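You operate a simulated robot arm through the tools that you are given. There is no shell and no other tool. Be economical: measure what you need, move in short steps, check, and stop when the job is done.

Carry out the task below with a simulated robot arm. There is one attempt and no reset: what you move stays moved.

Task
Take the plain bottle on the can ledge and put it away on the top of the tall table. Fetch the collared bottle marked "blue" from the can ledge and stand it on the top of the front drum c. Take the cup on the can ledge and put it away on the top of the rusty table. Put the sample jar that says "B" from the top of the lid stand on the top of the koluvent drum and the sample jar labelled "A" on the top of the rusty table. Put the square bottle from the top of the lid stand on the top of the dark low table. Open the basket gate, take the cream cloth bundle and leave it in the inside of the hoist basket, then shut the gate. The order is free. Set down upright: plain bottle, collared bottle, cup, sample jar, square bottle.

The check looks at the end state, three seconds after you hand in, the way a careful person would. Anything else that was tipped, shoved, dropped, spilled or broken makes it a failure. Lids that push on must go on centred and level and be pressed home; caps that screw on are set level and turned clockwise until they are tight. Flat cloth is picked up by pressing the open fingertips on it (5 to 10 N) and closing them slowly along it; thin cloth reads only 2 to 8 mm in the jaws.

Robot
A 7-joint arm with a two-finger parallel gripper on a trunk, on a base that drives. Base frame: it is fixed to the floor where the robot stands at the start and does not move with it; the origin is under the middle of the robot, x ahead of it, y to its left, z up; the surface under the hand at the start is at about z = 0.48. Units: m, rad, N and s.
With the tool pointing down near the work surface it reaches from about 0.18 to 0.68 m from the robot's upright axis, wherever it stands. Its first joint turns from -2.496 to 2.496 rad. Places, roughly: basket gate [-8.5, -2.4, 0.7]; collared bottle [0.5, 0.25, 0.5]; cream cloth bundle (8x15x6 cm) [-6.7, -0.9, 0.5]; cup (6x5x6 cm) [0.6, 0.9, 0.5]; inside of the hoist basket [-8.7, -2.4, 0.6]; plain bottle (7x7x20 cm) [0.5, -0.1, 0.5]; sample jar [-7.25, -2.5, 0.75]; square bottle [-7.25, -2.25, 0.75]; top of the Koluvent drum [-7.2, -1.8, 0.8]; top of the dark low table [-6.9, -0.5, 0.5]; top of the front drum C (26x26 cm) [1.06, 2.56, 0.74]; top of the rusty table [-5.2, -0.2, 0.8]; top of the tall table [1.4, -8.5, 0.8]. Payload 3 kg.
Tool frame: the origin (TCP) lies between the finger pads and is the grasp point; the fingertips stand 0.03 m ahead of it; z points along the fingers, y is the line along which they close. Largest opening 0.094 m; finger width 0.028, thickness 0.01; the body of the gripper, 0.05 by 0.096 m, starts 0.055 m behind the TCP.
Orientation is told as [roll, pitch, yaw] about the base's x, y, z axes, in that order, counted from this pose: with the fingers straight down and closing along the base's y, the tool's x points along the base's -x, its y along +y and its z along -z.

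Tools
- The arm moves only by the tool send_rows. Its argument "steps" is text: rows parted by semicolons, each of 7 numbers parted by spaces: the opening, from 0 (shut) to 1 (fully open), then the shift along the base's x, y, z in m, then the turn, a rotation vector about the base's x, y, z in rad. In form: fingers tx ty tz wx wy wz; .... A call has 1 to 12 rows; each row is the pose to reach, as a shift and turn from the pose commanded when the call began. A row lasts 0.2 s, in which the tool goes at most 0.05 m and 0.15 rad; a call with a longer step from one row to the next is refused whole, and so is a gripper value outside its range. Where a pose cannot be reached the arm comes as near as it can. A force on the tool above 40 N (or 10 N above the force at the start of the call, whichever is more), or a blocked arm, ends the call early, and 0.2 s more pass. The fingers move at their own pace (about 0.045 m/s each) and stop on an object; they squeeze with about 41 N. The grip force told is the motor's: it shows also when the fingers shut on nothing. Time passes only in rows, and 0.2 s behind the last, so rows that repeat a pose let the fingers close. The reply holds the time, the measured pose of the TCP, the force on the tool along the base axes, the opening and the grip force, in the units named above and with some noise, with the torque about the TCP (base axes, N m) and any sound that the robot's microphone picked up, and new pictures: "pictures" is both (left out), scene, wrist or none.
- Cameras (640 x 400 px; columns grow to the right, rows downward): "scene" is now at [0.0379, 0.1853, 1.5731]; the picture's right is [0.48, -0.88, 0.00], its down [-0.77, -0.42, -0.47] and it looks along [0.42, 0.22, -0.88] (base axes); focal length 288 px, centre (320, 200). "wrist" rides on the gripper at [0.076, 0.014, -0.103] in the tool frame; the picture's right is [-0.18, 0.98, 0.00], its down [-0.75, -0.14, -0.64] and it looks along [-0.63, -0.12, 0.77] (tool axes); focal length 243 px, centre (320, 200). There is no depth. A picture from a camera that has moved, and an enlarged one, comes with that camera's place and axes in the base frame and with its lens. The place of the scene camera against the robot may be out by one fixed shift of up to 0.025 m in any direction.
- move_column(by): slides the trunk up (or, below 0, down) by that many m; the arm and the scene camera ride with it, the base frame stays. It gives what a move gives, with no picture.
- roll_base(legs): drives the robot by 1 to 6 legs, each [ahead, left, turn to the left] in m, m and rad, along the robot's own axes; the way and the turn of a leg run together, so that a leg with both is an arc; at most 1.5 m and 3.142 rad a leg. The arm and the cameras ride along, it lands a little off, and it stops where it bumps. It gives what a move gives, and a new picture of the scene camera.
- pan_tilt(pan, tilt): turns the head with the scene camera to pan (to the left, within 2.496 rad either way) and tilt (down, from -0.506 to 1.204), counted from straight ahead of the robot. It gives what a move gives, and a new picture of the scene camera.
- inspect(camera, box): a new picture of the part [left, top, right, bottom] of that camera's present view, enlarged. No time passes.
- finish_job(): hands the job in; it is judged then, once.

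Work in short steps. Places have to be worked out from the pictures, the camera data and where the tool is seen: move nearer, look again, correct. Check each grasp and each placing, and mend what went wrong. You have 483 turns and 360 pictures in all, those below and enlarged ones among them. Open the gripper and draw the arm clear of the work before you hand the job in, unless the task says otherwise; then end with one line.

The tools are called after "Emit:" by a JSON object that holds its "method" and its "body". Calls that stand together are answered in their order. send_rows: Moves the arm, as the interface text tells. Its arguments: {"type":"object","properties":{"steps":{"type":"string"},"pictures":{"type":"string","enum":["both","scene","wrist","none"]}},"required":["steps"]} The other tools are called the same way: move_column (by) slides the trunk up or down; roll_base (legs) drives the base; pan_tilt (pan, tilt) turns the head that bears the scene camera; inspect (camera, box) takes an enlarged picture of a part of a camera's view; finish_job () hands the job in.

At the start:

```text
time_s: 0.0
tool_pos: [0.3888, 0.4043, 0.8084]
ee_rot: [0.0, 0.003, -0.001]
wrist_force: [1.2, 0.2, 1.0]
moment: [0.0, 0.0, -0.03]
opening: 0.094
grasp_force: 0.0
trunk travel left (down, up): [-0.025, 0.365]
robot x, y, heading: [-0.0043, -0.0023, -0.0]
head pan, tilt: [0.496, 1.075]
```

scene: 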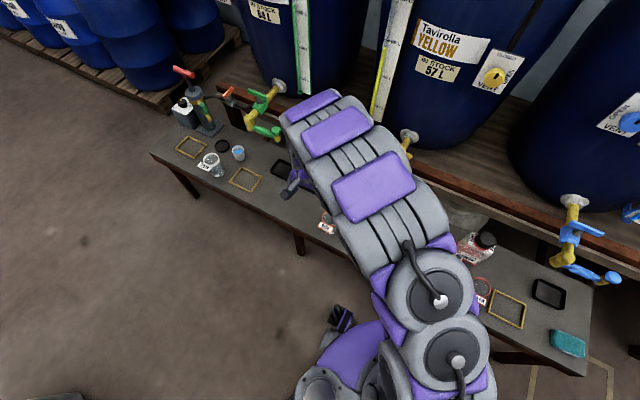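
wrist: 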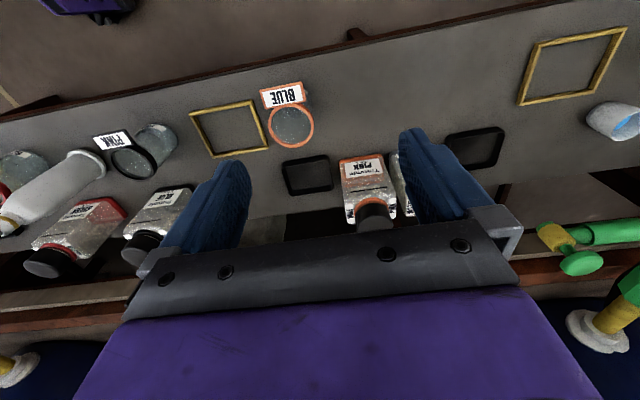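

The wrist view shows several labelled items on the ledge. I enlarge to read them.

Emit:
{"method": "inspect", "body": {"camera": "wrist", "box": [0, 60, 440, 300]}}

Emit:
{"method": "inspect", "body": {"camera": "scene", "box": [140, 60, 360, 260]}}

Emit:
{"method": "inspect", "body": {"camera": "scene", "box": [420, 190, 640, 400]}}

```text
1.45 times, centred on (220, 180) of wrist
camera zoom: at [0.3119, 0.4193, 0.9124], right [0.18, 0.98, 0.0], down [0.75, -0.14, 0.64], along [0.63, -0.12, -0.77], focal length 353 px, centre (466, 229)
```

zoom: 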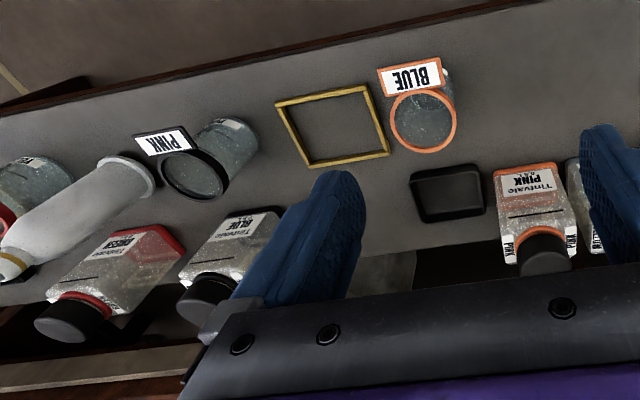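

```text
2.00 times, centred on (250, 160) of scene
camera zoom: at [0.0379, 0.1853, 1.5731], right [0.48, -0.88, 0.0], down [-0.77, -0.42, -0.47], along [0.42, 0.22, -0.88], focal length 575 px, centre (460, 280)
```

zoom: 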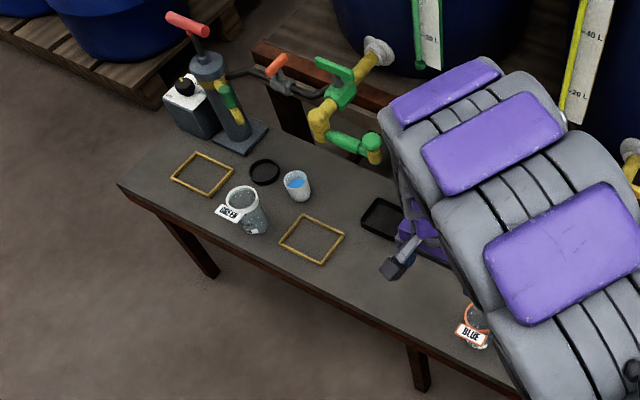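

```text
1.90 times, centred on (530, 295) of scene
camera zoom: at [0.0379, 0.1853, 1.5731], right [0.48, -0.88, 0.0], down [-0.77, -0.42, -0.47], along [0.42, 0.22, -0.88], focal length 548 px, centre (-80, 19)
```

zoom: 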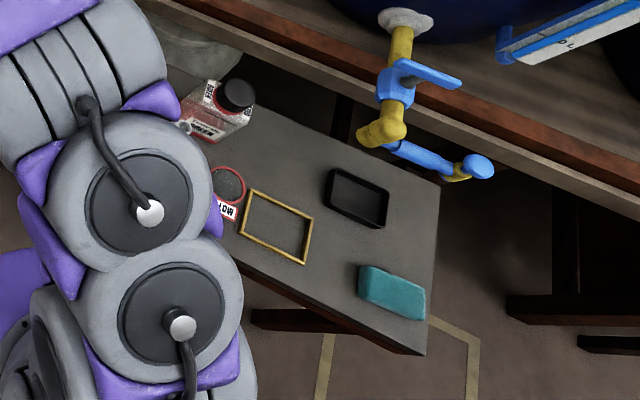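

The jars with colour tags and the Tintvalo bottles both bear "BLUE"; I need a closer view of both kinds. I move the hand back and toward y=0.2.

Emit:
{"method": "send_rows", "body": {"steps": "1 -0.02 -0.04 0.0 0 0 0; 1 -0.04 -0.08 0 0 0 0; 1 -0.06 -0.12 0 0 0 0; 1 -0.08 -0.16 0 0 0 0; 1 -0.09 -0.2 0 0 0 0; 1 -0.09 -0.24 0 0 0 0"}}

```text
time_s: 1.4
tool_pos: [0.3051, 0.1645, 0.811]
ee_rot: [-0.002, 0.004, -0.002]
wrist_force: [-0.4, 0.6, -1.2]
moment: [-0.01, 0.0, -0.03]
opening: 0.0939
grasp_force: 0.1
out of reach, approached as far as the arm can: row 6
trunk travel left (down, up): [-0.025, 0.365]
robot x, y, heading: [-0.002, 0.0016, 0.002]
head pan, tilt: [0.496, 1.075]
camera scene: at [0.0379, 0.1808, 1.5736], right [0.48, -0.88, 0.0], down [-0.77, -0.42, -0.47], along [0.42, 0.23, -0.88], focal length 288 px, centre (320, 200)
camera wrist: at [0.2276, 0.1806, 0.9151], right [0.18, 0.98, 0.0], down [0.76, -0.14, 0.64], along [0.63, -0.12, -0.77], focal length 243 px, centre (320, 200)
```

scene: 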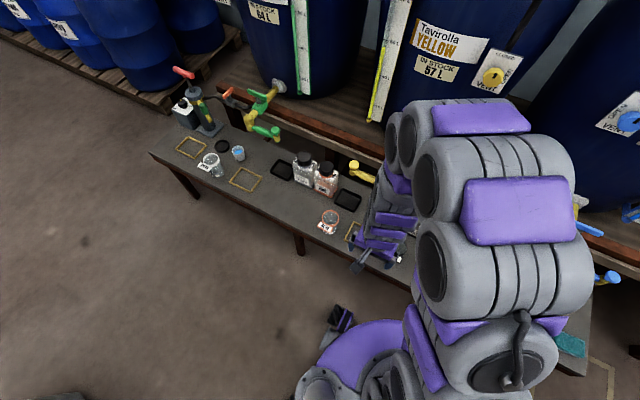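
wrist: 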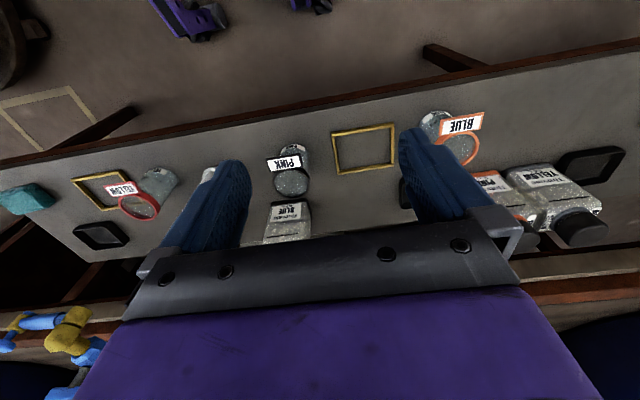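

Emit:
{"method": "inspect", "body": {"camera": "wrist", "box": [240, 90, 640, 260]}}

Emit:
{"method": "inspect", "body": {"camera": "scene", "box": [270, 140, 390, 250]}}

```text
1.60 times, centred on (440, 175) of wrist
camera zoom: at [0.2276, 0.1806, 0.9151], right [0.18, 0.98, 0.0], down [0.76, -0.14, 0.64], along [0.63, -0.12, -0.77], focal length 388 px, centre (128, 240)
```

zoom: 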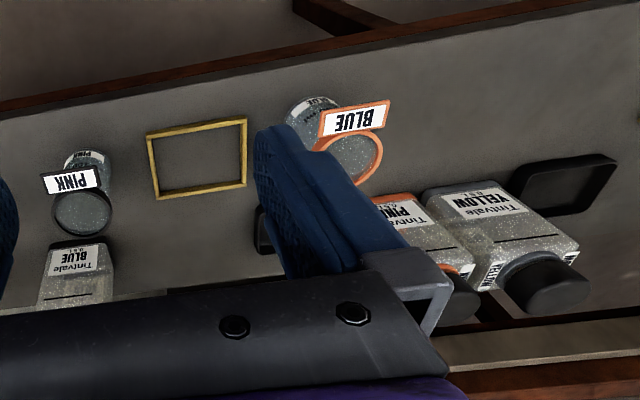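

```text
3.64 times, centred on (330, 195) of scene
camera zoom: at [0.0379, 0.1808, 1.5736], right [0.48, -0.88, 0.0], down [-0.77, -0.42, -0.47], along [0.42, 0.23, -0.88], focal length 1046 px, centre (284, 218)
```

zoom: 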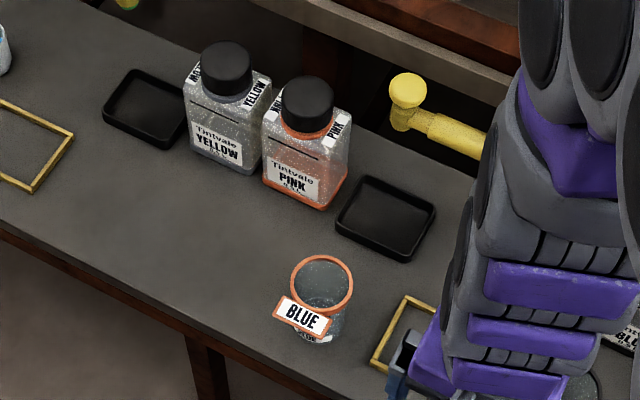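

The layout is clear. I start with the cup: drive left 0.75 m to stand before it.

Emit:
{"method": "roll_base", "body": {"legs": [[0, 0.75, 0]]}}

```text
time_s: 5.4
tool_pos: [0.3096, 0.904, 0.8118]
ee_rot: [0.003, 0.003, -0.009]
wrist_force: [-0.2, 0.2, 0.3]
moment: [-0.01, 0.0, -0.02]
opening: 0.0941
grasp_force: 0.0
trunk travel left (down, up): [-0.025, 0.365]
robot x, y, heading: [0.0024, 0.7391, -0.011]
head pan, tilt: [0.496, 1.075]
camera scene: at [0.0418, 0.9188, 1.5738], right [0.47, -0.88, 0.0], down [-0.78, -0.41, -0.47], along [0.42, 0.22, -0.88], focal length 288 px, centre (320, 200)
```

scene: 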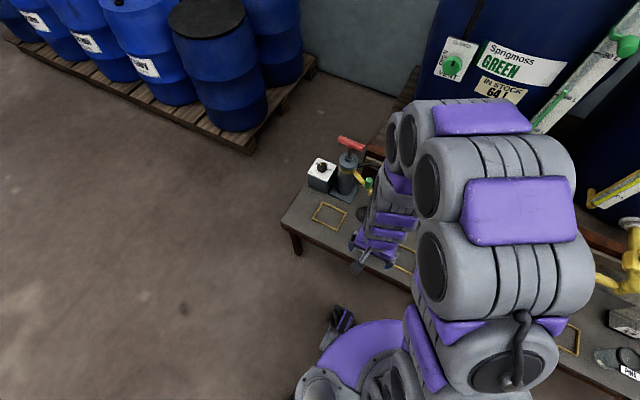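

The arm hides the cup from the head, so I pull the wrist view and look there.

Emit:
{"method": "send_rows", "body": {"steps": "1 0 -0.03 0 0 0 0", "pictures": "wrist"}}

```text
time_s: 5.8
tool_pos: [0.3207, 0.8819, 0.8109]
ee_rot: [-0.001, 0.006, -0.009]
wrist_force: [0.4, 0.9, 0.4]
moment: [0.0, 0.0, 0.03]
opening: 0.094
grasp_force: 0.2
out of reach, approached as far as the arm can: row 1
trunk travel left (down, up): [-0.025, 0.365]
robot x, y, heading: [0.0015, 0.744, -0.009]
head pan, tilt: [0.496, 1.075]
camera wrist: at [0.2446, 0.8971, 0.9158], right [0.19, 0.98, 0.0], down [0.76, -0.15, 0.64], along [0.63, -0.12, -0.77], focal length 243 px, centre (320, 200)
```

wrist: 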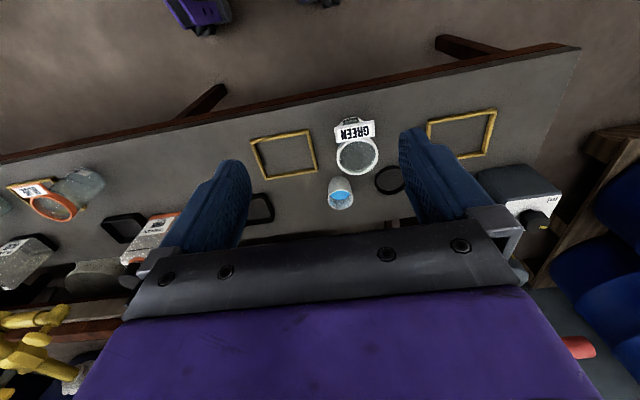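

The cup stands at about (0.557, 0.88), rim z≈0.54. Before descending I want to see the green tap near it; I turn the head and move the hand to the left side a bit higher.

Emit:
{"method": "send_rows", "body": {"steps": "1 0.02 0.04 0.02 0 0 0; 1 0.04 0.08 0.04 0 0 0; 1 0.06 0.12 0.06 0 0 0; 1 0.06 0.16 0.06 0 0 0;1 0.06 0.2 0.06 0 0 0;1 0.06 0.24 0.06 0 0 0;1 0.04 0.28 0.06 0 0 0", "pictures": "none"}}

Emit:
{"method": "pan_tilt", "body": {"pan": 0.2, "tilt": 0.9}}

```text
time_s: 7.4
tool_pos: [0.3605, 1.1615, 0.8685]
ee_rot: [0.002, 0.004, -0.01]
wrist_force: [0.0, 0.3, 0.3]
moment: [0.0, 0.0, 0.02]
opening: 0.0939
grasp_force: 0.0
trunk travel left (down, up): [-0.025, 0.365]
robot x, y, heading: [-0.0007, 0.7408, -0.004]
head pan, tilt: [0.496, 1.075]
```

```text
time_s: 8.2
tool_pos: [0.3602, 1.1585, 0.8695]
ee_rot: [0.001, 0.001, -0.01]
wrist_force: [0.5, 0.1, -0.4]
moment: [-0.01, 0.01, 0.01]
opening: 0.0942
grasp_force: 0.1
trunk travel left (down, up): [-0.025, 0.365]
robot x, y, heading: [0.0033, 0.7394, -0.009]
head pan, tilt: [0.201, 0.901]
camera scene: at [0.0588, 0.9091, 1.5854], right [0.19, -0.98, 0.0], down [-0.77, -0.15, -0.62], along [0.61, 0.12, -0.79], focal length 288 px, centre (320, 200)
```

scene: 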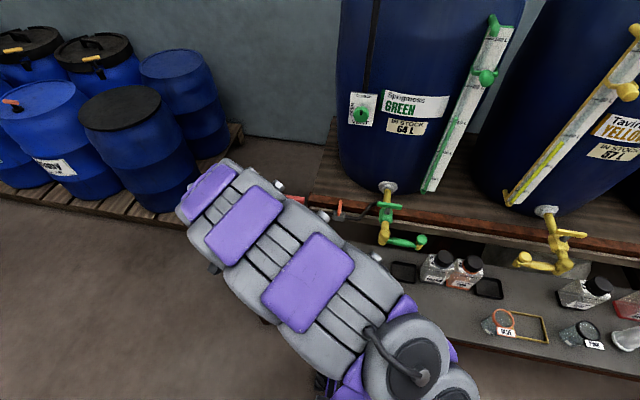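

The tap spans y 0.66–0.79 at x≈0.64, z≈0.68, so a vertical descent at (0.557, 0.88) should clear it. I go above the cup and look.

Emit:
{"method": "send_rows", "body": {"steps": "1 0.03 -0.04 0 0 0 0; 1 0.06 -0.08 0 0 0 0; 1 0.09 -0.12 -0.02 0 0 0; 1 0.12 -0.16 -0.04 0 0 0;1 0.15 -0.2 -0.06 0 0 0;1 0.18 -0.24 -0.08 0 0 0;1 0.195 -0.28 -0.1 0 0 0;1 0.195 -0.28 -0.14 0 0 0;1 0.195 -0.28 -0.18 0 0 0;1 0.195 -0.28 -0.22 0 0 0"}}

```text
refused: row 3 steps farther than a row can; nothing moved
```

Emit:
{"method": "send_rows", "body": {"steps": "1 0.02 -0.04 0 0 0 0; 1 0.04 -0.08 0 0 0 0; 1 0.06 -0.12 -0.02 0 0 0; 1 0.08 -0.16 -0.04 0 0 0;1 0.10 -0.2 -0.06 0 0 0;1 0.13 -0.235 -0.07 0 0 0;1 0.16 -0.26 -0.09 0 0 0;1 0.195 -0.28 -0.11 0 0 0;1 0.195 -0.28 -0.14 0 0 0;1 0.195 -0.28 -0.18 0 0 0;1 0.195 -0.28 -0.22 0 0 0"}}

```text
time_s: 10.6
tool_pos: [0.5598, 0.8809, 0.6485]
ee_rot: [0.001, 0.001, -0.009]
wrist_force: [0.1, -0.3, -0.6]
moment: [0.02, 0.01, -0.01]
opening: 0.0938
grasp_force: 0.1
trunk travel left (down, up): [-0.025, 0.365]
robot x, y, heading: [0.0041, 0.7434, -0.005]
head pan, tilt: [0.201, 0.901]
camera scene: at [0.0613, 0.9069, 1.5856], right [0.19, -0.98, 0.0], down [-0.77, -0.15, -0.62], along [0.61, 0.12, -0.79], focal length 288 px, centre (320, 200)
camera wrist: at [0.482, 0.896, 0.7533], right [0.19, 0.98, 0.0], down [0.75, -0.15, 0.64], along [0.63, -0.12, -0.77], focal length 243 px, centre (320, 200)
```

scene: 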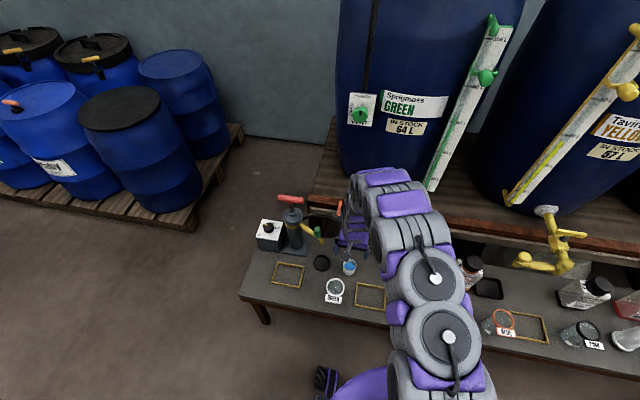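
wrist: 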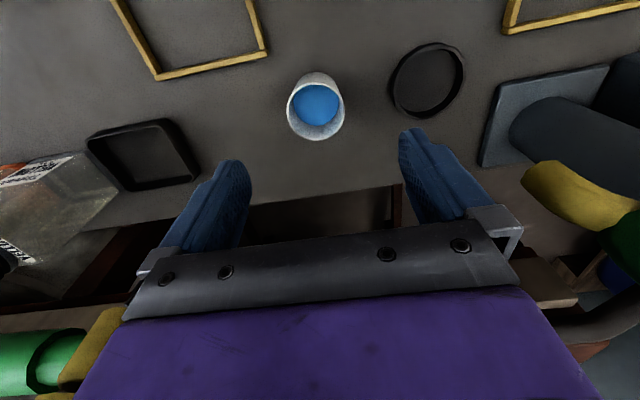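

The cup sits at (0.553, 0.880), clear between the fingers. I descend to TCP z≈0.522 and close.

Emit:
{"method": "send_rows", "body": {"steps": "1 -0.005 0 -0.04 0 0 0;1 -0.005 0 -0.08 0 0 0;1 -0.005 0 -0.11 0 0 0;1 -0.005 0 -0.126 0 0 0;0.3 -0.005 0 -0.126 0 0 0;0.3 -0.005 0 -0.126 0 0 0;0.3 -0.005 0 -0.126 0 0 0;0.3 -0.005 0 -0.126 0 0 0"}}

```text
time_s: 12.4
tool_pos: [0.5507, 0.8803, 0.5253]
ee_rot: [0.003, 0.002, -0.008]
wrist_force: [-1.2, 0.3, -0.6]
moment: [0.03, -0.03, -0.02]
opening: 0.0531
grasp_force: 41.5
trunk travel left (down, up): [-0.025, 0.365]
robot x, y, heading: [0.0046, 0.7402, -0.012]
head pan, tilt: [0.201, 0.901]
camera scene: at [0.0608, 0.9066, 1.5857], right [0.19, -0.98, 0.0], down [-0.77, -0.15, -0.62], along [0.61, 0.12, -0.79], focal length 288 px, centre (320, 200)
camera wrist: at [0.4737, 0.8944, 0.6297], right [0.19, 0.98, 0.0], down [0.75, -0.15, 0.64], along [0.63, -0.12, -0.77], focal length 243 px, centre (320, 200)
```

scene: 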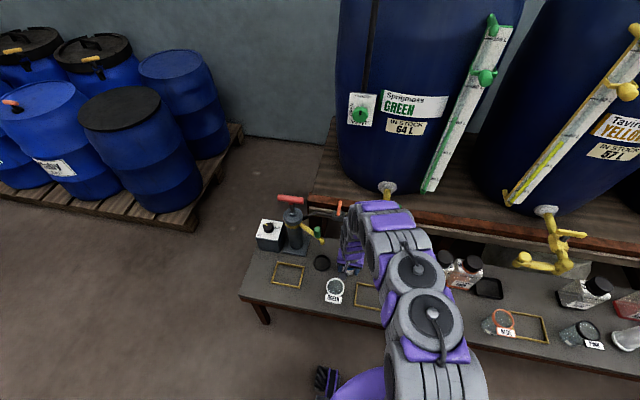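
wrist: 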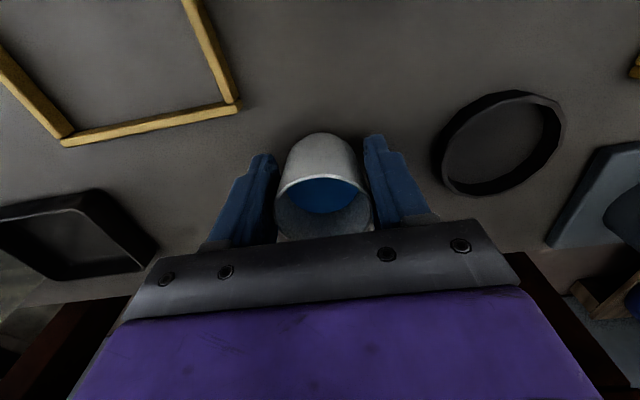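

The cup is held at 53 mm. I lift gently and draw back toward the robot.

Emit:
{"method": "send_rows", "body": {"steps": "0.3 0 0 0.02 0 0 0;0.3 0 0 0.05 0 0 0;0.3 0 0 0.08 0 0 0;0.3 0 0 0.11 0 0 0;0.3 0 0 0.14 0 0 0;0.3 0 0 0.17 0 0 0;0.3 -0.03 0 0.2 0 0 0;0.3 -0.06 0 0.23 0 0 0;0.3 -0.09 0 0.26 0 0 0;0.3 -0.12 0 0.29 0 0 0;0.3 -0.15 0 0.32 0 0 0;0.3 -0.17 0 0.34 0 0 0"}}

```text
time_s: 15.0
tool_pos: [0.3811, 0.8817, 0.8642]
ee_rot: [0.004, 0.003, -0.008]
wrist_force: [-0.2, -0.5, -0.7]
moment: [0.01, 0.01, -0.02]
opening: 0.053
grasp_force: 40.6
trunk travel left (down, up): [-0.025, 0.365]
robot x, y, heading: [0.0041, 0.7379, -0.008]
head pan, tilt: [0.201, 0.901]
camera scene: at [0.0582, 0.9063, 1.5858], right [0.19, -0.98, 0.0], down [-0.77, -0.15, -0.62], along [0.61, 0.12, -0.78], focal length 288 px, centre (320, 200)
camera wrist: at [0.3031, 0.8968, 0.9691], right [0.19, 0.98, 0.0], down [0.75, -0.15, 0.64], along [0.63, -0.12, -0.77], focal length 243 px, centre (320, 200)
```

scene: 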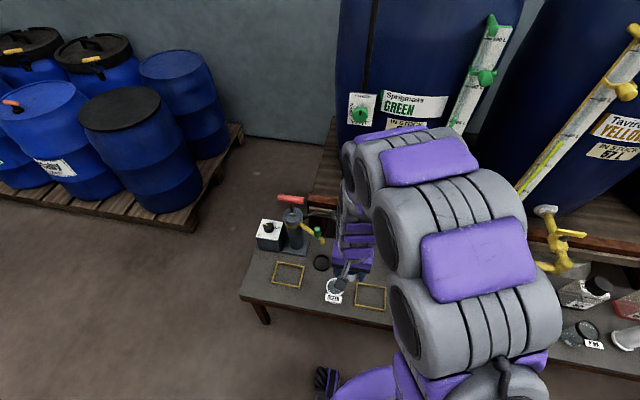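
wrist: 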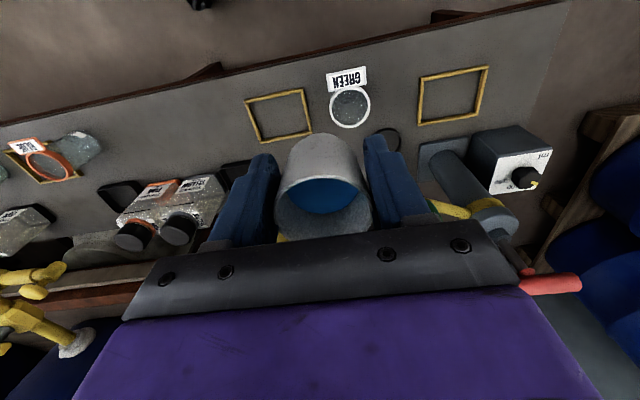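

Cup is held securely. I back away and turn around, then look at the way to the rusty table.

Emit:
{"method": "roll_base", "body": {"legs": [[-0.5, 0, 0], [0, 0, 3.14]]}}

Emit:
{"method": "pan_tilt", "body": {"pan": 0.0, "tilt": 0.3}}

```text
time_s: 17.3
tool_pos: [-0.0013, 0.897, 0.864]
ee_rot: [-0.005, 0.003, 0.016]
wrist_force: [-0.4, 0.6, -1.2]
moment: [0.01, 0.06, -0.02]
opening: 0.053
grasp_force: 40.8
trunk travel left (down, up): [-0.025, 0.365]
robot x, y, heading: [-0.3756, 0.7391, 0.011]
head pan, tilt: [0.201, 0.901]
stopped in leg 1: the robot was blocked; the commanded pose is now the measured one
camera scene: at [-0.3204, 0.9163, 1.585], right [0.22, -0.98, 0.01], down [-0.77, -0.17, -0.62], along [0.6, 0.13, -0.79], focal length 288 px, centre (320, 200)
```

scene: 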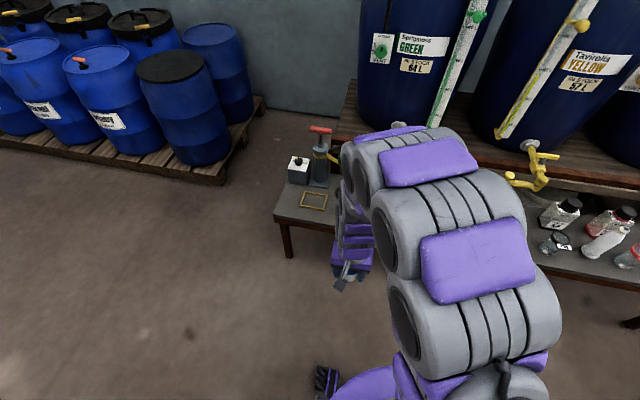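

```text
time_s: 18.3
tool_pos: [0.0005, 0.8907, 0.8652]
ee_rot: [0.001, 0.002, 0.015]
wrist_force: [-0.5, -0.2, -0.9]
moment: [0.0, 0.02, -0.02]
opening: 0.0528
grasp_force: 40.6
trunk travel left (down, up): [-0.025, 0.365]
robot x, y, heading: [-0.3758, 0.7389, 0.02]
head pan, tilt: [0.0, 0.3]
camera scene: at [-0.3012, 0.893, 1.6379], right [0.02, -1.0, 0.0], down [-0.3, -0.01, -0.95], along [0.95, 0.02, -0.3], focal length 288 px, centre (320, 200)
```

scene: 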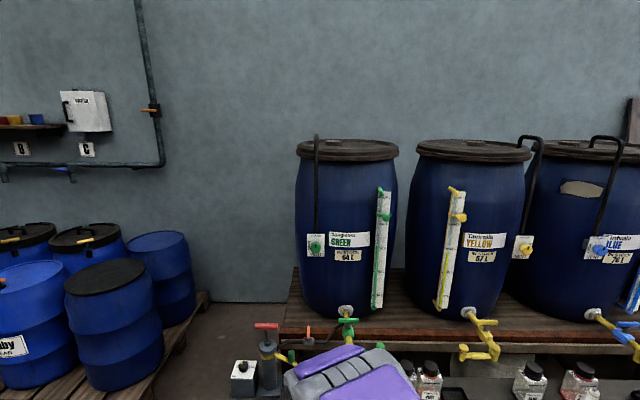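

The base was stopped at x=-0.376 — something stands behind. I look behind on both sides.

Emit:
{"method": "pan_tilt", "body": {"pan": 2.45, "tilt": 0.5}}

Emit:
{"method": "pan_tilt", "body": {"pan": -2.45, "tilt": 0.5}}

```text
time_s: 20.6
tool_pos: [-0.001, 0.8918, 0.8632]
ee_rot: [0.0, 0.002, 0.015]
wrist_force: [0.1, 0.2, -1.1]
moment: [0.0, 0.05, 0.01]
opening: 0.0527
grasp_force: 41.1
trunk travel left (down, up): [-0.025, 0.365]
robot x, y, heading: [-0.3739, 0.7393, 0.013]
head pan, tilt: [2.45, 0.499]
camera scene: at [-0.4657, 0.9483, 1.6198], right [0.63, 0.78, 0.0], down [0.37, -0.3, -0.88], along [-0.69, 0.55, -0.48], focal length 288 px, centre (320, 200)
```

scene: 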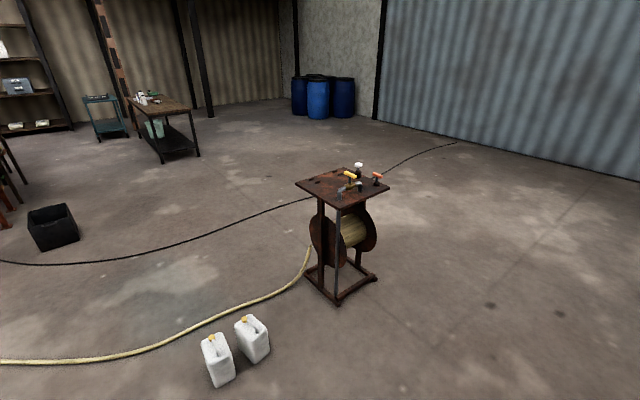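

```text
time_s: 24.4
tool_pos: [-0.0002, 0.8919, 0.8647]
ee_rot: [0.0, 0.002, 0.017]
wrist_force: [0.3, -0.1, -0.7]
moment: [-0.01, 0.03, 0.02]
opening: 0.053
grasp_force: 41.0
trunk travel left (down, up): [-0.025, 0.365]
robot x, y, heading: [-0.3731, 0.7374, 0.015]
head pan, tilt: [-2.45, 0.499]
camera scene: at [-0.4639, 0.8322, 1.62], right [-0.65, 0.76, 0.0], down [0.36, 0.31, -0.88], along [-0.67, -0.57, -0.48], focal length 288 px, centre (320, 200)
```

scene: 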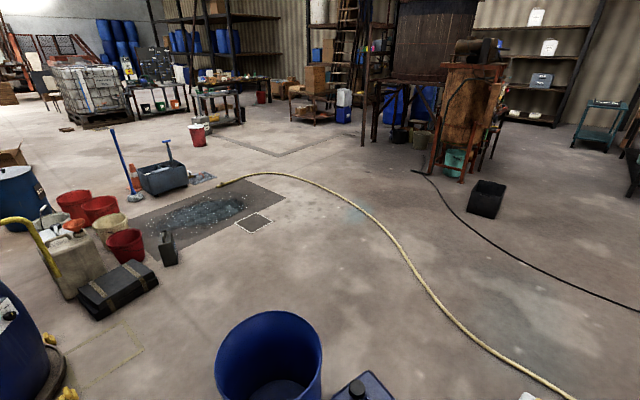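

Something low lies right behind. I tilt down to see it.

Emit:
{"method": "pan_tilt", "body": {"pan": -2.49, "tilt": 1.15}}

Emit:
{"method": "pan_tilt", "body": {"pan": 2.49, "tilt": 1.15}}

```text
time_s: 25.4
tool_pos: [0.0, 0.891, 0.8661]
ee_rot: [0.0, 0.004, 0.014]
wrist_force: [0.0, 0.4, -1.3]
moment: [-0.01, 0.04, 0.03]
opening: 0.0527
grasp_force: 41.0
trunk travel left (down, up): [-0.025, 0.365]
robot x, y, heading: [-0.3768, 0.7383, 0.014]
head pan, tilt: [-2.491, 1.15]
camera scene: at [-0.4416, 0.8544, 1.5691], right [-0.62, 0.79, 0.0], down [0.72, 0.56, -0.41], along [-0.32, -0.25, -0.91], focal length 288 px, centre (320, 200)
```

scene: 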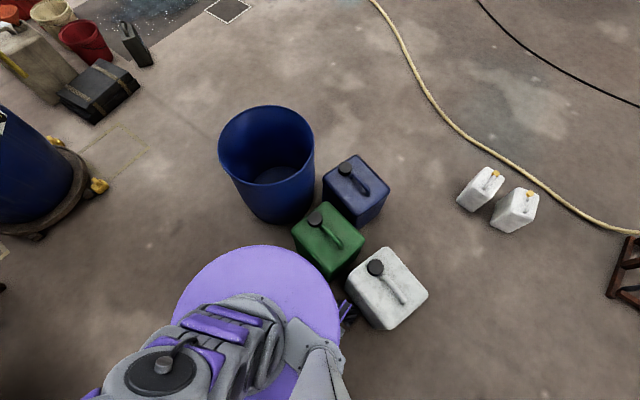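

```text
time_s: 29.4
tool_pos: [0.0005, 0.8915, 0.8661]
ee_rot: [0.0, 0.002, 0.015]
wrist_force: [1.0, -1.3, -0.3]
moment: [0.0, 0.01, -0.02]
opening: 0.0526
grasp_force: 41.1
trunk travel left (down, up): [-0.025, 0.365]
robot x, y, heading: [-0.3731, 0.7396, 0.019]
head pan, tilt: [2.491, 1.15]
camera scene: at [-0.4428, 0.9268, 1.5689], right [0.59, 0.81, 0.0], down [0.73, -0.54, -0.41], along [-0.33, 0.24, -0.91], focal length 288 px, centre (320, 200)
```

scene: 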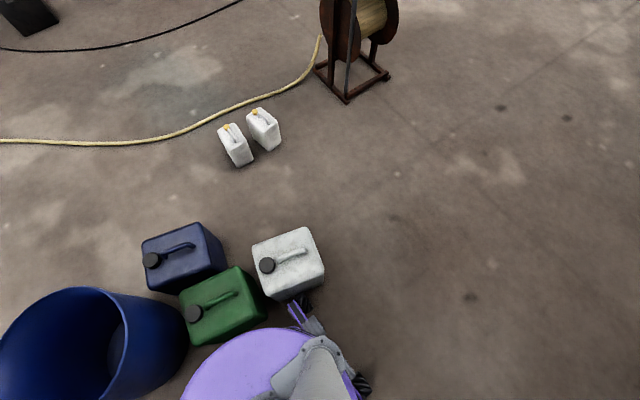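

Jerrycans and a bucket are right behind; I stay off them. I go forward 0.25, back right along the ledge to y≈-0.1, then look toward the southern gap.

Emit:
{"method": "roll_base", "body": {"legs": [[0.25, 0, 0], [0, -0.85, 0]]}}

Emit:
{"method": "pan_tilt", "body": {"pan": -2.1, "tilt": 0.9}}

```text
time_s: 35.3
tool_pos: [0.2643, 0.0563, 0.8642]
ee_rot: [-0.002, 0.002, 0.02]
wrist_force: [-0.2, 1.0, -0.7]
moment: [0.04, 0.0, -0.03]
opening: 0.0528
grasp_force: 41.5
trunk travel left (down, up): [-0.025, 0.365]
robot x, y, heading: [-0.1112, -0.0985, 0.025]
head pan, tilt: [2.491, 1.15]
camera scene: at [-0.1785, 0.0908, 1.5685], right [0.59, 0.81, 0.0], down [0.74, -0.54, -0.41], along [-0.33, 0.24, -0.91], focal length 288 px, centre (320, 200)
```

scene: 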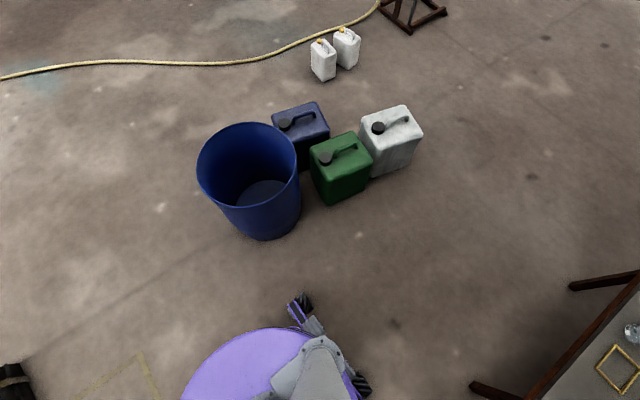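

```text
time_s: 38.9
tool_pos: [0.2637, 0.0538, 0.8653]
ee_rot: [0.002, 0.003, 0.021]
wrist_force: [0.2, -0.1, -0.6]
moment: [-0.02, 0.02, 0.0]
opening: 0.0526
grasp_force: 40.6
trunk travel left (down, up): [-0.025, 0.365]
robot x, y, heading: [-0.1027, -0.098, 0.024]
head pan, tilt: [-2.1, 0.901]
camera scene: at [-0.1668, -0.0138, 1.586], right [-0.87, 0.49, 0.0], down [0.38, 0.68, -0.62], along [-0.3, -0.54, -0.78], focal length 288 px, centre (320, 200)
```

scene: 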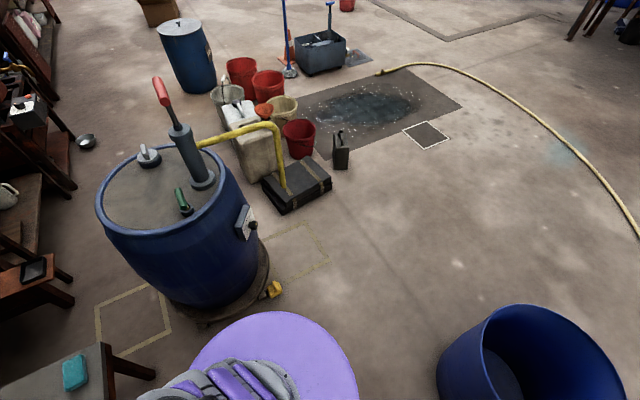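

Dolly drum sits around (0.05,-0.85), bucket at (-0.9,0.13). I turn left by π here, then drive diagonally through the gap.

Emit:
{"method": "roll_base", "body": {"legs": [[0, 0, 1.57], [0, 0, 1.57], [0.8, 0.38, 0]]}}

Emit:
{"method": "pan_tilt", "body": {"pan": 0.0, "tilt": 0.4}}

```text
time_s: 51.4
tool_pos: [-1.2597, -0.6839, 0.8649]
ee_rot: [0.002, 0.003, -3.098]
wrist_force: [-0.3, 0.0, -1.5]
moment: [0.01, -0.02, -0.01]
opening: 0.0524
grasp_force: 41.2
trunk travel left (down, up): [-0.025, 0.365]
robot x, y, heading: [-0.891, -0.5219, -3.1]
head pan, tilt: [-2.1, 0.901]
camera scene: at [-0.8141, -0.5893, 1.5861], right [0.88, -0.47, 0.0], down [-0.36, -0.69, -0.62], along [0.29, 0.55, -0.78], focal length 288 px, centre (320, 200)
```

scene: 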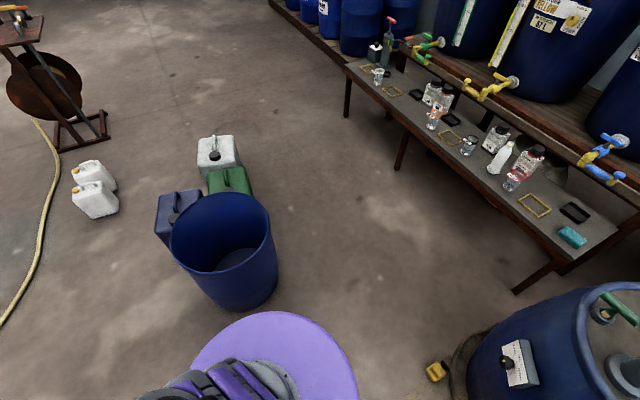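

```text
time_s: 53.4
tool_pos: [-1.2585, -0.6853, 0.8659]
ee_rot: [0.002, -0.001, -3.099]
wrist_force: [0.2, 1.0, -1.4]
moment: [-0.06, -0.03, -0.02]
opening: 0.0522
grasp_force: 40.9
trunk travel left (down, up): [-0.025, 0.365]
robot x, y, heading: [-0.8867, -0.5278, -3.097]
head pan, tilt: [0.0, 0.4]
camera scene: at [-0.9419, -0.6605, 1.6287], right [-0.04, 1.0, 0.0], down [0.39, 0.02, -0.92], along [-0.92, -0.04, -0.39], focal length 288 px, centre (320, 200)
```

scene: 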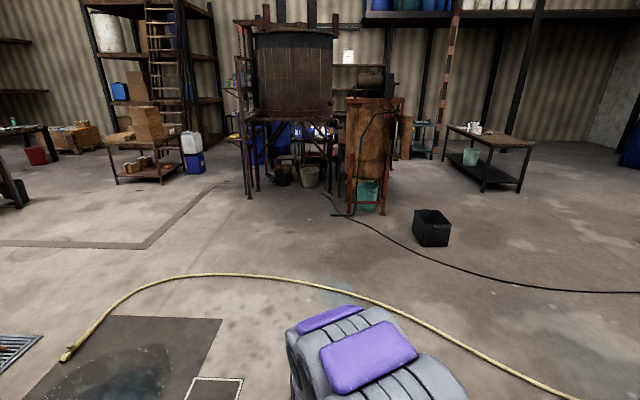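

The way ahead is clear. I enlarge the rusty structure ahead to find the table top.

Emit:
{"method": "inspect", "body": {"camera": "scene", "box": [220, 50, 550, 250]}}

```text
1.94 times, centred on (385, 150) of scene
camera zoom: at [-0.9419, -0.6605, 1.6287], right [-0.04, 1.0, 0.0], down [0.39, 0.02, -0.92], along [-0.92, -0.04, -0.39], focal length 558 px, centre (194, 297)
```

zoom: 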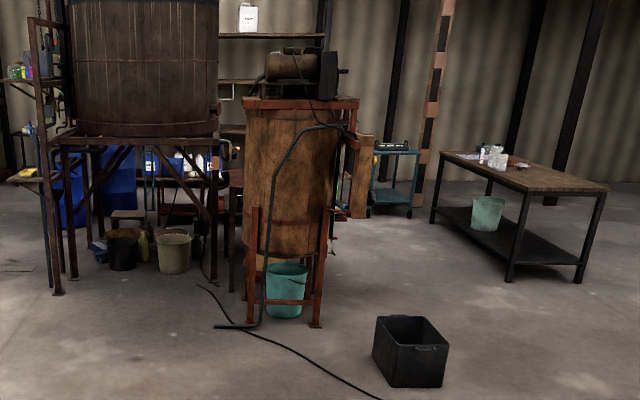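

The rusty table seems to be behind the barrel tank (≈(-4.4,-0.2)). I drive diagonally to the open floor north-east of it to see its accessible side.

Emit:
{"method": "roll_base", "body": {"legs": [[1.2, -0.9, 0], [1.1, -0.85, 0]]}}

Emit:
{"method": "pan_tilt", "body": {"pan": 0.35, "tilt": 0.4}}

```text
time_s: 67.5
tool_pos: [-3.6326, 1.0444, 0.8656]
ee_rot: [0.002, 0.0, 3.139]
wrist_force: [0.3, -0.7, -0.5]
moment: [-0.03, 0.04, 0.02]
opening: 0.0524
grasp_force: 40.6
trunk travel left (down, up): [-0.025, 0.365]
robot x, y, heading: [-3.2585, 1.1888, 3.138]
head pan, tilt: [0.0, 0.4]
camera scene: at [-3.316, 1.0548, 1.6287], right [0.0, 1.0, 0.0], down [0.39, 0.0, -0.92], along [-0.92, 0.0, -0.39], focal length 288 px, centre (320, 200)
```

scene: 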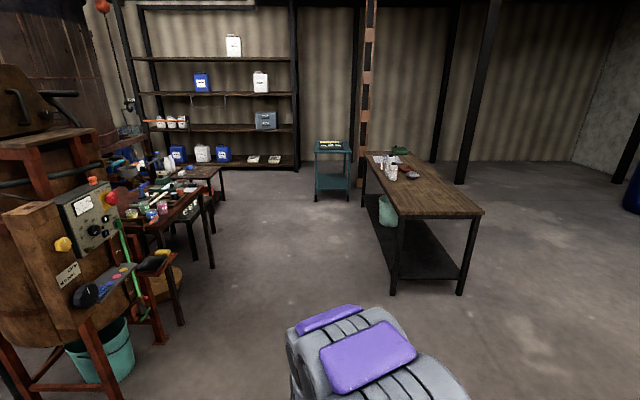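

```text
time_s: 68.3
tool_pos: [-3.6311, 1.0448, 0.8665]
ee_rot: [0.002, 0.0, 3.137]
wrist_force: [-0.8, -0.1, -1.1]
moment: [0.01, -0.02, 0.03]
opening: 0.0524
grasp_force: 41.2
trunk travel left (down, up): [-0.025, 0.365]
robot x, y, heading: [-3.258, 1.186, 3.137]
head pan, tilt: [0.351, 0.4]
camera scene: at [-3.3104, 1.0231, 1.6287], right [-0.34, 0.94, 0.0], down [0.37, 0.13, -0.92], along [-0.87, -0.31, -0.39], focal length 288 px, centre (320, 200)
```

scene: 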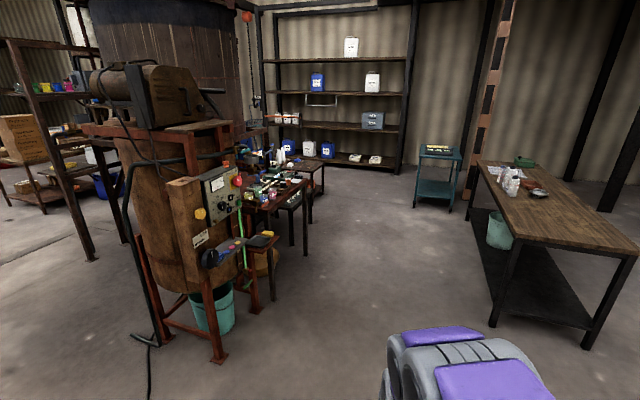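

Emit:
{"method": "inspect", "body": {"camera": "scene", "box": [150, 100, 370, 260]}}

```text
2.50 times, centred on (260, 180) of scene
camera zoom: at [-3.3104, 1.0231, 1.6287], right [-0.34, 0.94, 0.0], down [0.37, 0.13, -0.92], along [-0.87, -0.31, -0.39], focal length 719 px, centre (470, 250)
```

zoom: 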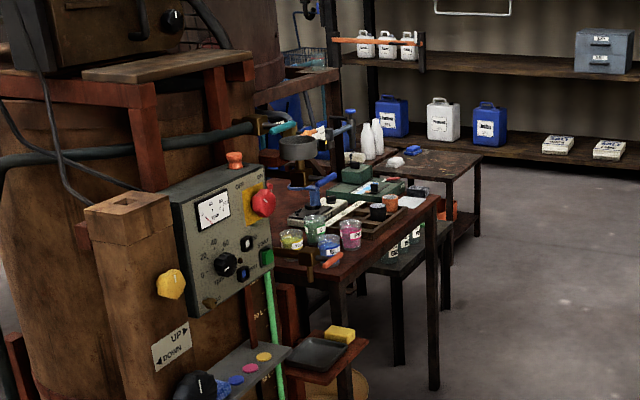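

The rusty table stands with its free side to the north, crowded but with free spots. I drive west along the north side to about (-5.1, 1.0), turn to face south and look.

Emit:
{"method": "roll_base", "body": {"legs": [[1.0, 0.1, 0], [0.85, 0.1, 0], [0, 0, 1.57]]}}

Emit:
{"method": "pan_tilt", "body": {"pan": 0.0, "tilt": 0.7}}

```text
time_s: 81.6
tool_pos: [-4.9839, 0.6112, 0.8657]
ee_rot: [0.0, 0.001, -1.571]
wrist_force: [-0.2, -0.5, -0.8]
moment: [0.0, 0.0, 0.0]
opening: 0.0521
grasp_force: 40.6
trunk travel left (down, up): [-0.025, 0.365]
robot x, y, heading: [-5.1305, 0.9838, -1.573]
head pan, tilt: [0.351, 0.4]
camera scene: at [-4.9467, 0.9326, 1.6287], right [-0.94, -0.34, 0.0], down [-0.14, 0.37, -0.92], along [0.32, -0.86, -0.39], focal length 288 px, centre (320, 200)
```

scene: 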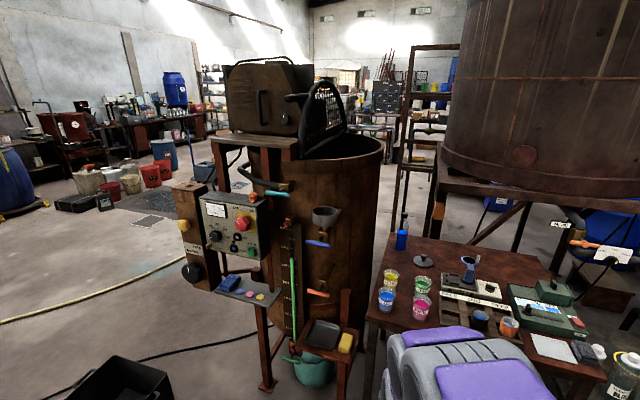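

```text
time_s: 82.4
tool_pos: [-4.9865, 0.6107, 0.8666]
ee_rot: [0.003, 0.0, -1.571]
wrist_force: [0.4, 0.0, -1.4]
moment: [0.04, 0.01, -0.01]
opening: 0.0524
grasp_force: 40.8
trunk travel left (down, up): [-0.025, 0.365]
robot x, y, heading: [-5.1278, 0.9853, -1.572]
head pan, tilt: [0.0, 0.7]
camera scene: at [-4.9786, 0.9346, 1.6019], right [-1.0, 0.0, 0.0], down [0.0, 0.65, -0.76], along [0.0, -0.76, -0.65], focal length 288 px, centre (320, 200)
```

scene: 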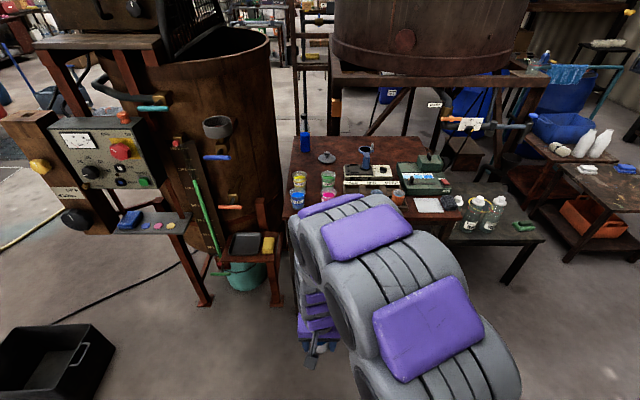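

I enlarge the table top to choose a free spot.

Emit:
{"method": "inspect", "body": {"camera": "scene", "box": [270, 110, 480, 240]}}

Emit:
{"method": "inspect", "body": {"camera": "wrist", "box": [0, 0, 640, 400]}}

```text
3.05 times, centred on (375, 175) of scene
camera zoom: at [-4.9786, 0.9346, 1.6019], right [-1.0, 0.0, 0.0], down [0.0, 0.65, -0.76], along [0.0, -0.76, -0.65], focal length 876 px, centre (152, 276)
```

zoom: 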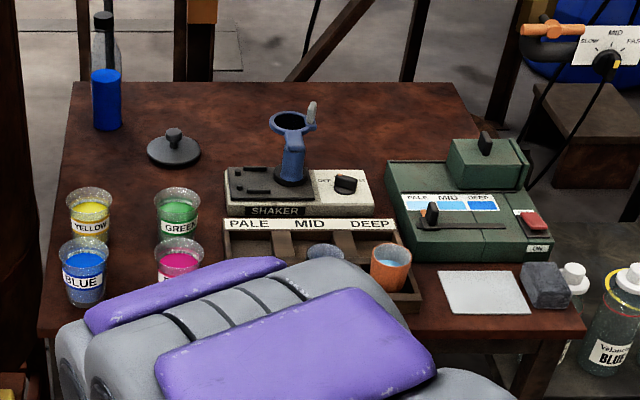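

```text
1.00 times, centred on (320, 200) of wrist (not enlarged: the box is as wide or as high as the picture)
camera zoom: at [-4.9734, 0.6871, 0.9705], right [0.98, -0.18, 0.0], down [-0.14, -0.75, 0.64], along [-0.12, -0.63, -0.77], focal length 243 px, centre (320, 200)
```

zoom: 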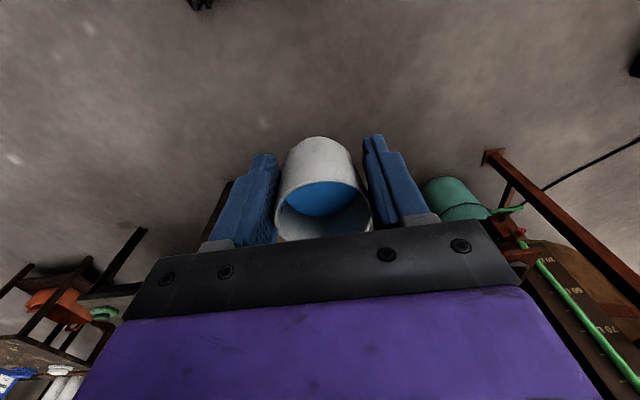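

The front-middle of the table is hidden by the arm; I shift the hand west to see it.

Emit:
{"method": "send_rows", "body": {"steps": "0.3 -0.04 0.0 0.02 0 0 0;0.3 -0.08 0 0.04 0 0 0;0.3 -0.12 0 0.06 0 0 0;0.3 -0.16 0 0.08 0 0 0;0.3 -0.2 0 0.1 0 0 0;0.3 -0.24 0 0.1 0 0 0;0.3 -0.28 0 0.1 0 0 0;0.3 -0.32 0.02 0.1 0 0 0;0.3 -0.36 0.04 0.1 0 0 0;0.3 -0.4 0.06 0.1 0 0 0"}}

```text
time_s: 84.6
tool_pos: [-5.3885, 0.6735, 0.9635]
ee_rot: [0.005, -0.002, -1.569]
wrist_force: [-0.4, 0.3, -0.4]
moment: [0.02, -0.01, 0.02]
opening: 0.0522
grasp_force: 40.9
trunk travel left (down, up): [-0.025, 0.365]
robot x, y, heading: [-5.1296, 0.9811, -1.57]
head pan, tilt: [0.0, 0.7]
camera scene: at [-4.9851, 0.936, 1.6025], right [-1.0, 0.0, 0.0], down [0.0, 0.65, -0.76], along [0.0, -0.76, -0.65], focal length 288 px, centre (320, 200)
camera wrist: at [-5.3766, 0.7499, 1.0685], right [0.98, -0.18, 0.01], down [-0.14, -0.75, 0.64], along [-0.11, -0.63, -0.77], focal length 243 px, centre (320, 200)
```

scene: 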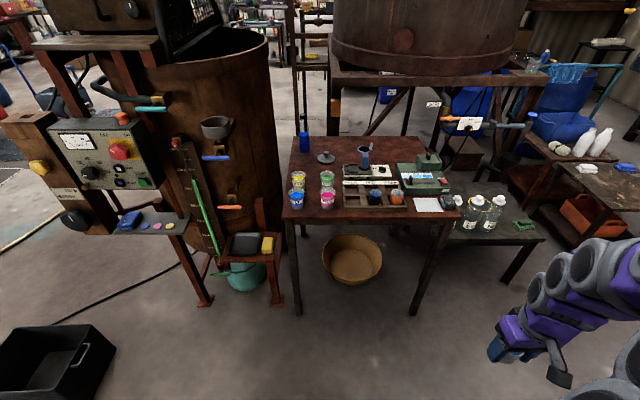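
wrist: 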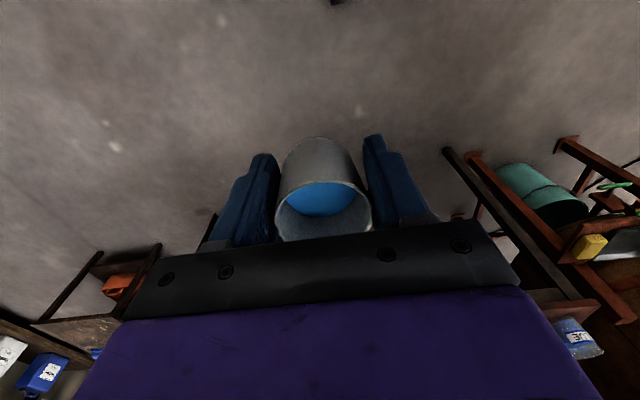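

Emit:
{"method": "inspect", "body": {"camera": "scene", "box": [270, 120, 480, 240]}}

```text
3.05 times, centred on (375, 180) of scene
camera zoom: at [-4.9851, 0.936, 1.6025], right [-1.0, 0.0, 0.0], down [0.0, 0.65, -0.76], along [0.0, -0.76, -0.65], focal length 876 px, centre (152, 261)
```

zoom: 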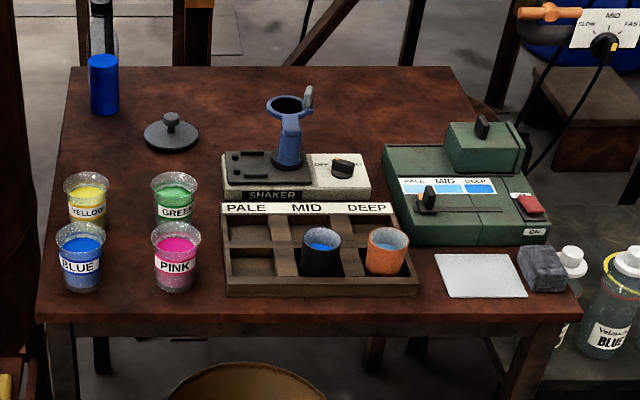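

Free spot: the strip between the colour cups and the black lid, about (-5.0,-0.20). I raise the trunk and drive up close to the table.

Emit:
{"method": "move_column", "body": {"by": 0.15}}

Emit:
{"method": "roll_base", "body": {"legs": [[0.5, -0.03, 0]]}}

```text
time_s: 86.4
tool_pos: [-5.3872, 0.673, 1.1154]
ee_rot: [0.006, -0.001, -1.571]
wrist_force: [0.0, -0.5, -0.8]
moment: [-0.01, 0.01, 0.01]
opening: 0.0523
grasp_force: 40.6
trunk travel left (down, up): [-0.175, 0.215]
robot x, y, heading: [-5.1256, 0.9866, -1.57]
head pan, tilt: [0.0, 0.7]
```

```text
time_s: 89.2
tool_pos: [-5.4162, 0.1912, 1.1149]
ee_rot: [0.005, -0.001, -1.573]
wrist_force: [-0.1, -0.3, -0.7]
moment: [0.03, 0.0, -0.01]
opening: 0.0524
grasp_force: 41.0
trunk travel left (down, up): [-0.175, 0.215]
robot x, y, heading: [-5.1605, 0.503, -1.57]
head pan, tilt: [0.0, 0.7]
camera scene: at [-5.0126, 0.4539, 1.7522], right [-1.0, 0.0, 0.0], down [0.0, 0.65, -0.76], along [0.0, -0.76, -0.65], focal length 288 px, centre (320, 200)
```

scene: 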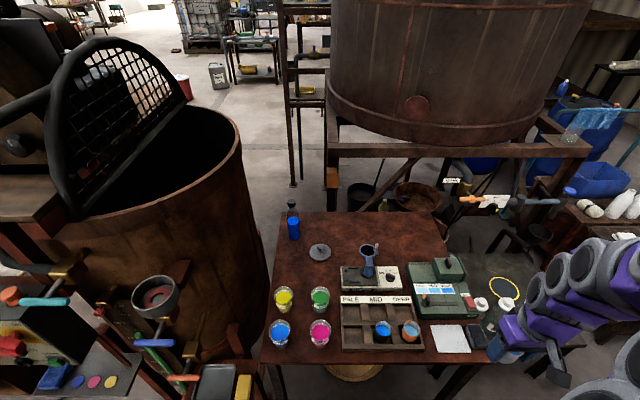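

I step a little closer and east, then bring the hand over the table and look down.

Emit:
{"method": "roll_base", "body": {"legs": [[0.06, 0.1, 0]]}}

Emit:
{"method": "send_rows", "body": {"steps": "0.3 0.04 0.0 0.0 0 0 0;0.3 0.08 0 0 0 0 0;0.3 0.12 -0.02 0 0 0 0;0.3 0.16 -0.04 0 0 0 0;0.3 0.2 -0.06 0 0 0 0;0.3 0.23 -0.09 0 0 0 0;0.3 0.26 -0.12 0 0 0 0;0.3 0.29 -0.15 0 0 0 0;0.3 0.31 -0.18 0 0 0 0"}}

```text
time_s: 90.4
tool_pos: [-5.3506, 0.1326, 1.1073]
ee_rot: [0.031, -0.001, -1.57]
wrist_force: [1.2, 0.3, -1.9]
moment: [-0.02, 0.06, -0.01]
opening: 0.0522
grasp_force: 41.3
trunk travel left (down, up): [-0.175, 0.215]
robot x, y, heading: [-5.0687, 0.4448, -1.566]
head pan, tilt: [0.0, 0.7]
camera scene: at [-4.9716, 0.3956, 1.7554], right [-1.0, 0.0, -0.03], down [0.02, 0.65, -0.76], along [0.02, -0.76, -0.65], focal length 288 px, centre (320, 200)
```

scene: 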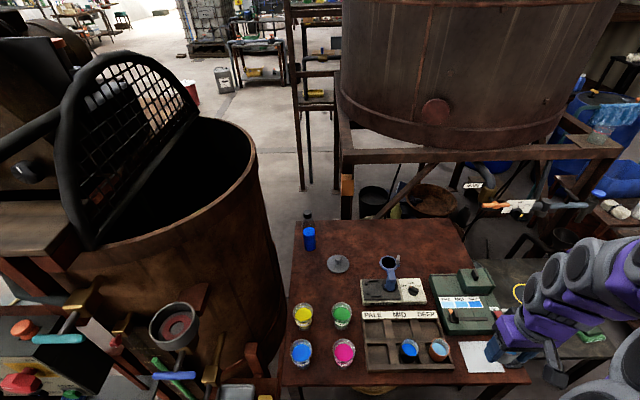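

```text
time_s: 92.6
tool_pos: [-5.0055, -0.043, 1.1161]
ee_rot: [0.004, -0.003, -1.568]
wrist_force: [-0.2, 0.6, 0.3]
moment: [0.02, -0.01, -0.01]
opening: 0.0521
grasp_force: 40.5
trunk travel left (down, up): [-0.175, 0.215]
robot x, y, heading: [-5.0627, 0.4452, -1.568]
head pan, tilt: [0.0, 0.7]
stopped in row 9: the arm was blocked; the commanded pose is now the measured one
camera scene: at [-4.9045, 0.3972, 1.7512], right [-1.0, 0.0, 0.01], down [-0.01, 0.65, -0.76], along [0.0, -0.76, -0.65], focal length 288 px, centre (320, 200)
camera wrist: at [-4.994, 0.0338, 1.2211], right [0.98, -0.18, 0.0], down [-0.14, -0.75, 0.64], along [-0.11, -0.63, -0.77], focal length 243 px, centre (320, 200)
```

scene: 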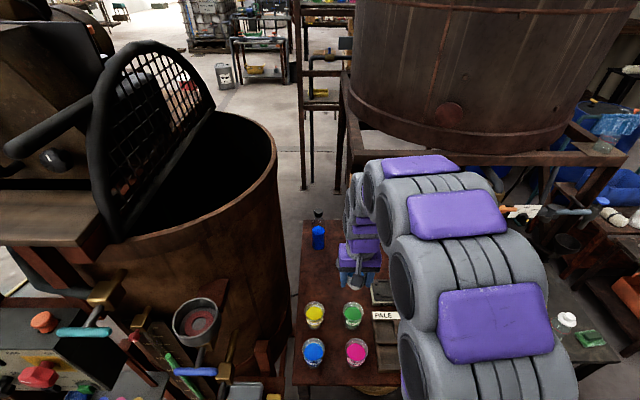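
wrist: 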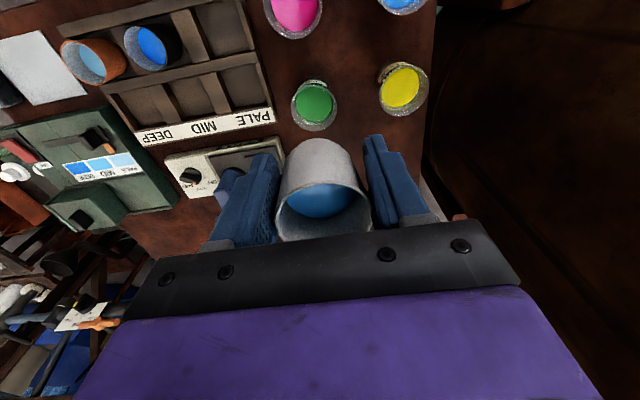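

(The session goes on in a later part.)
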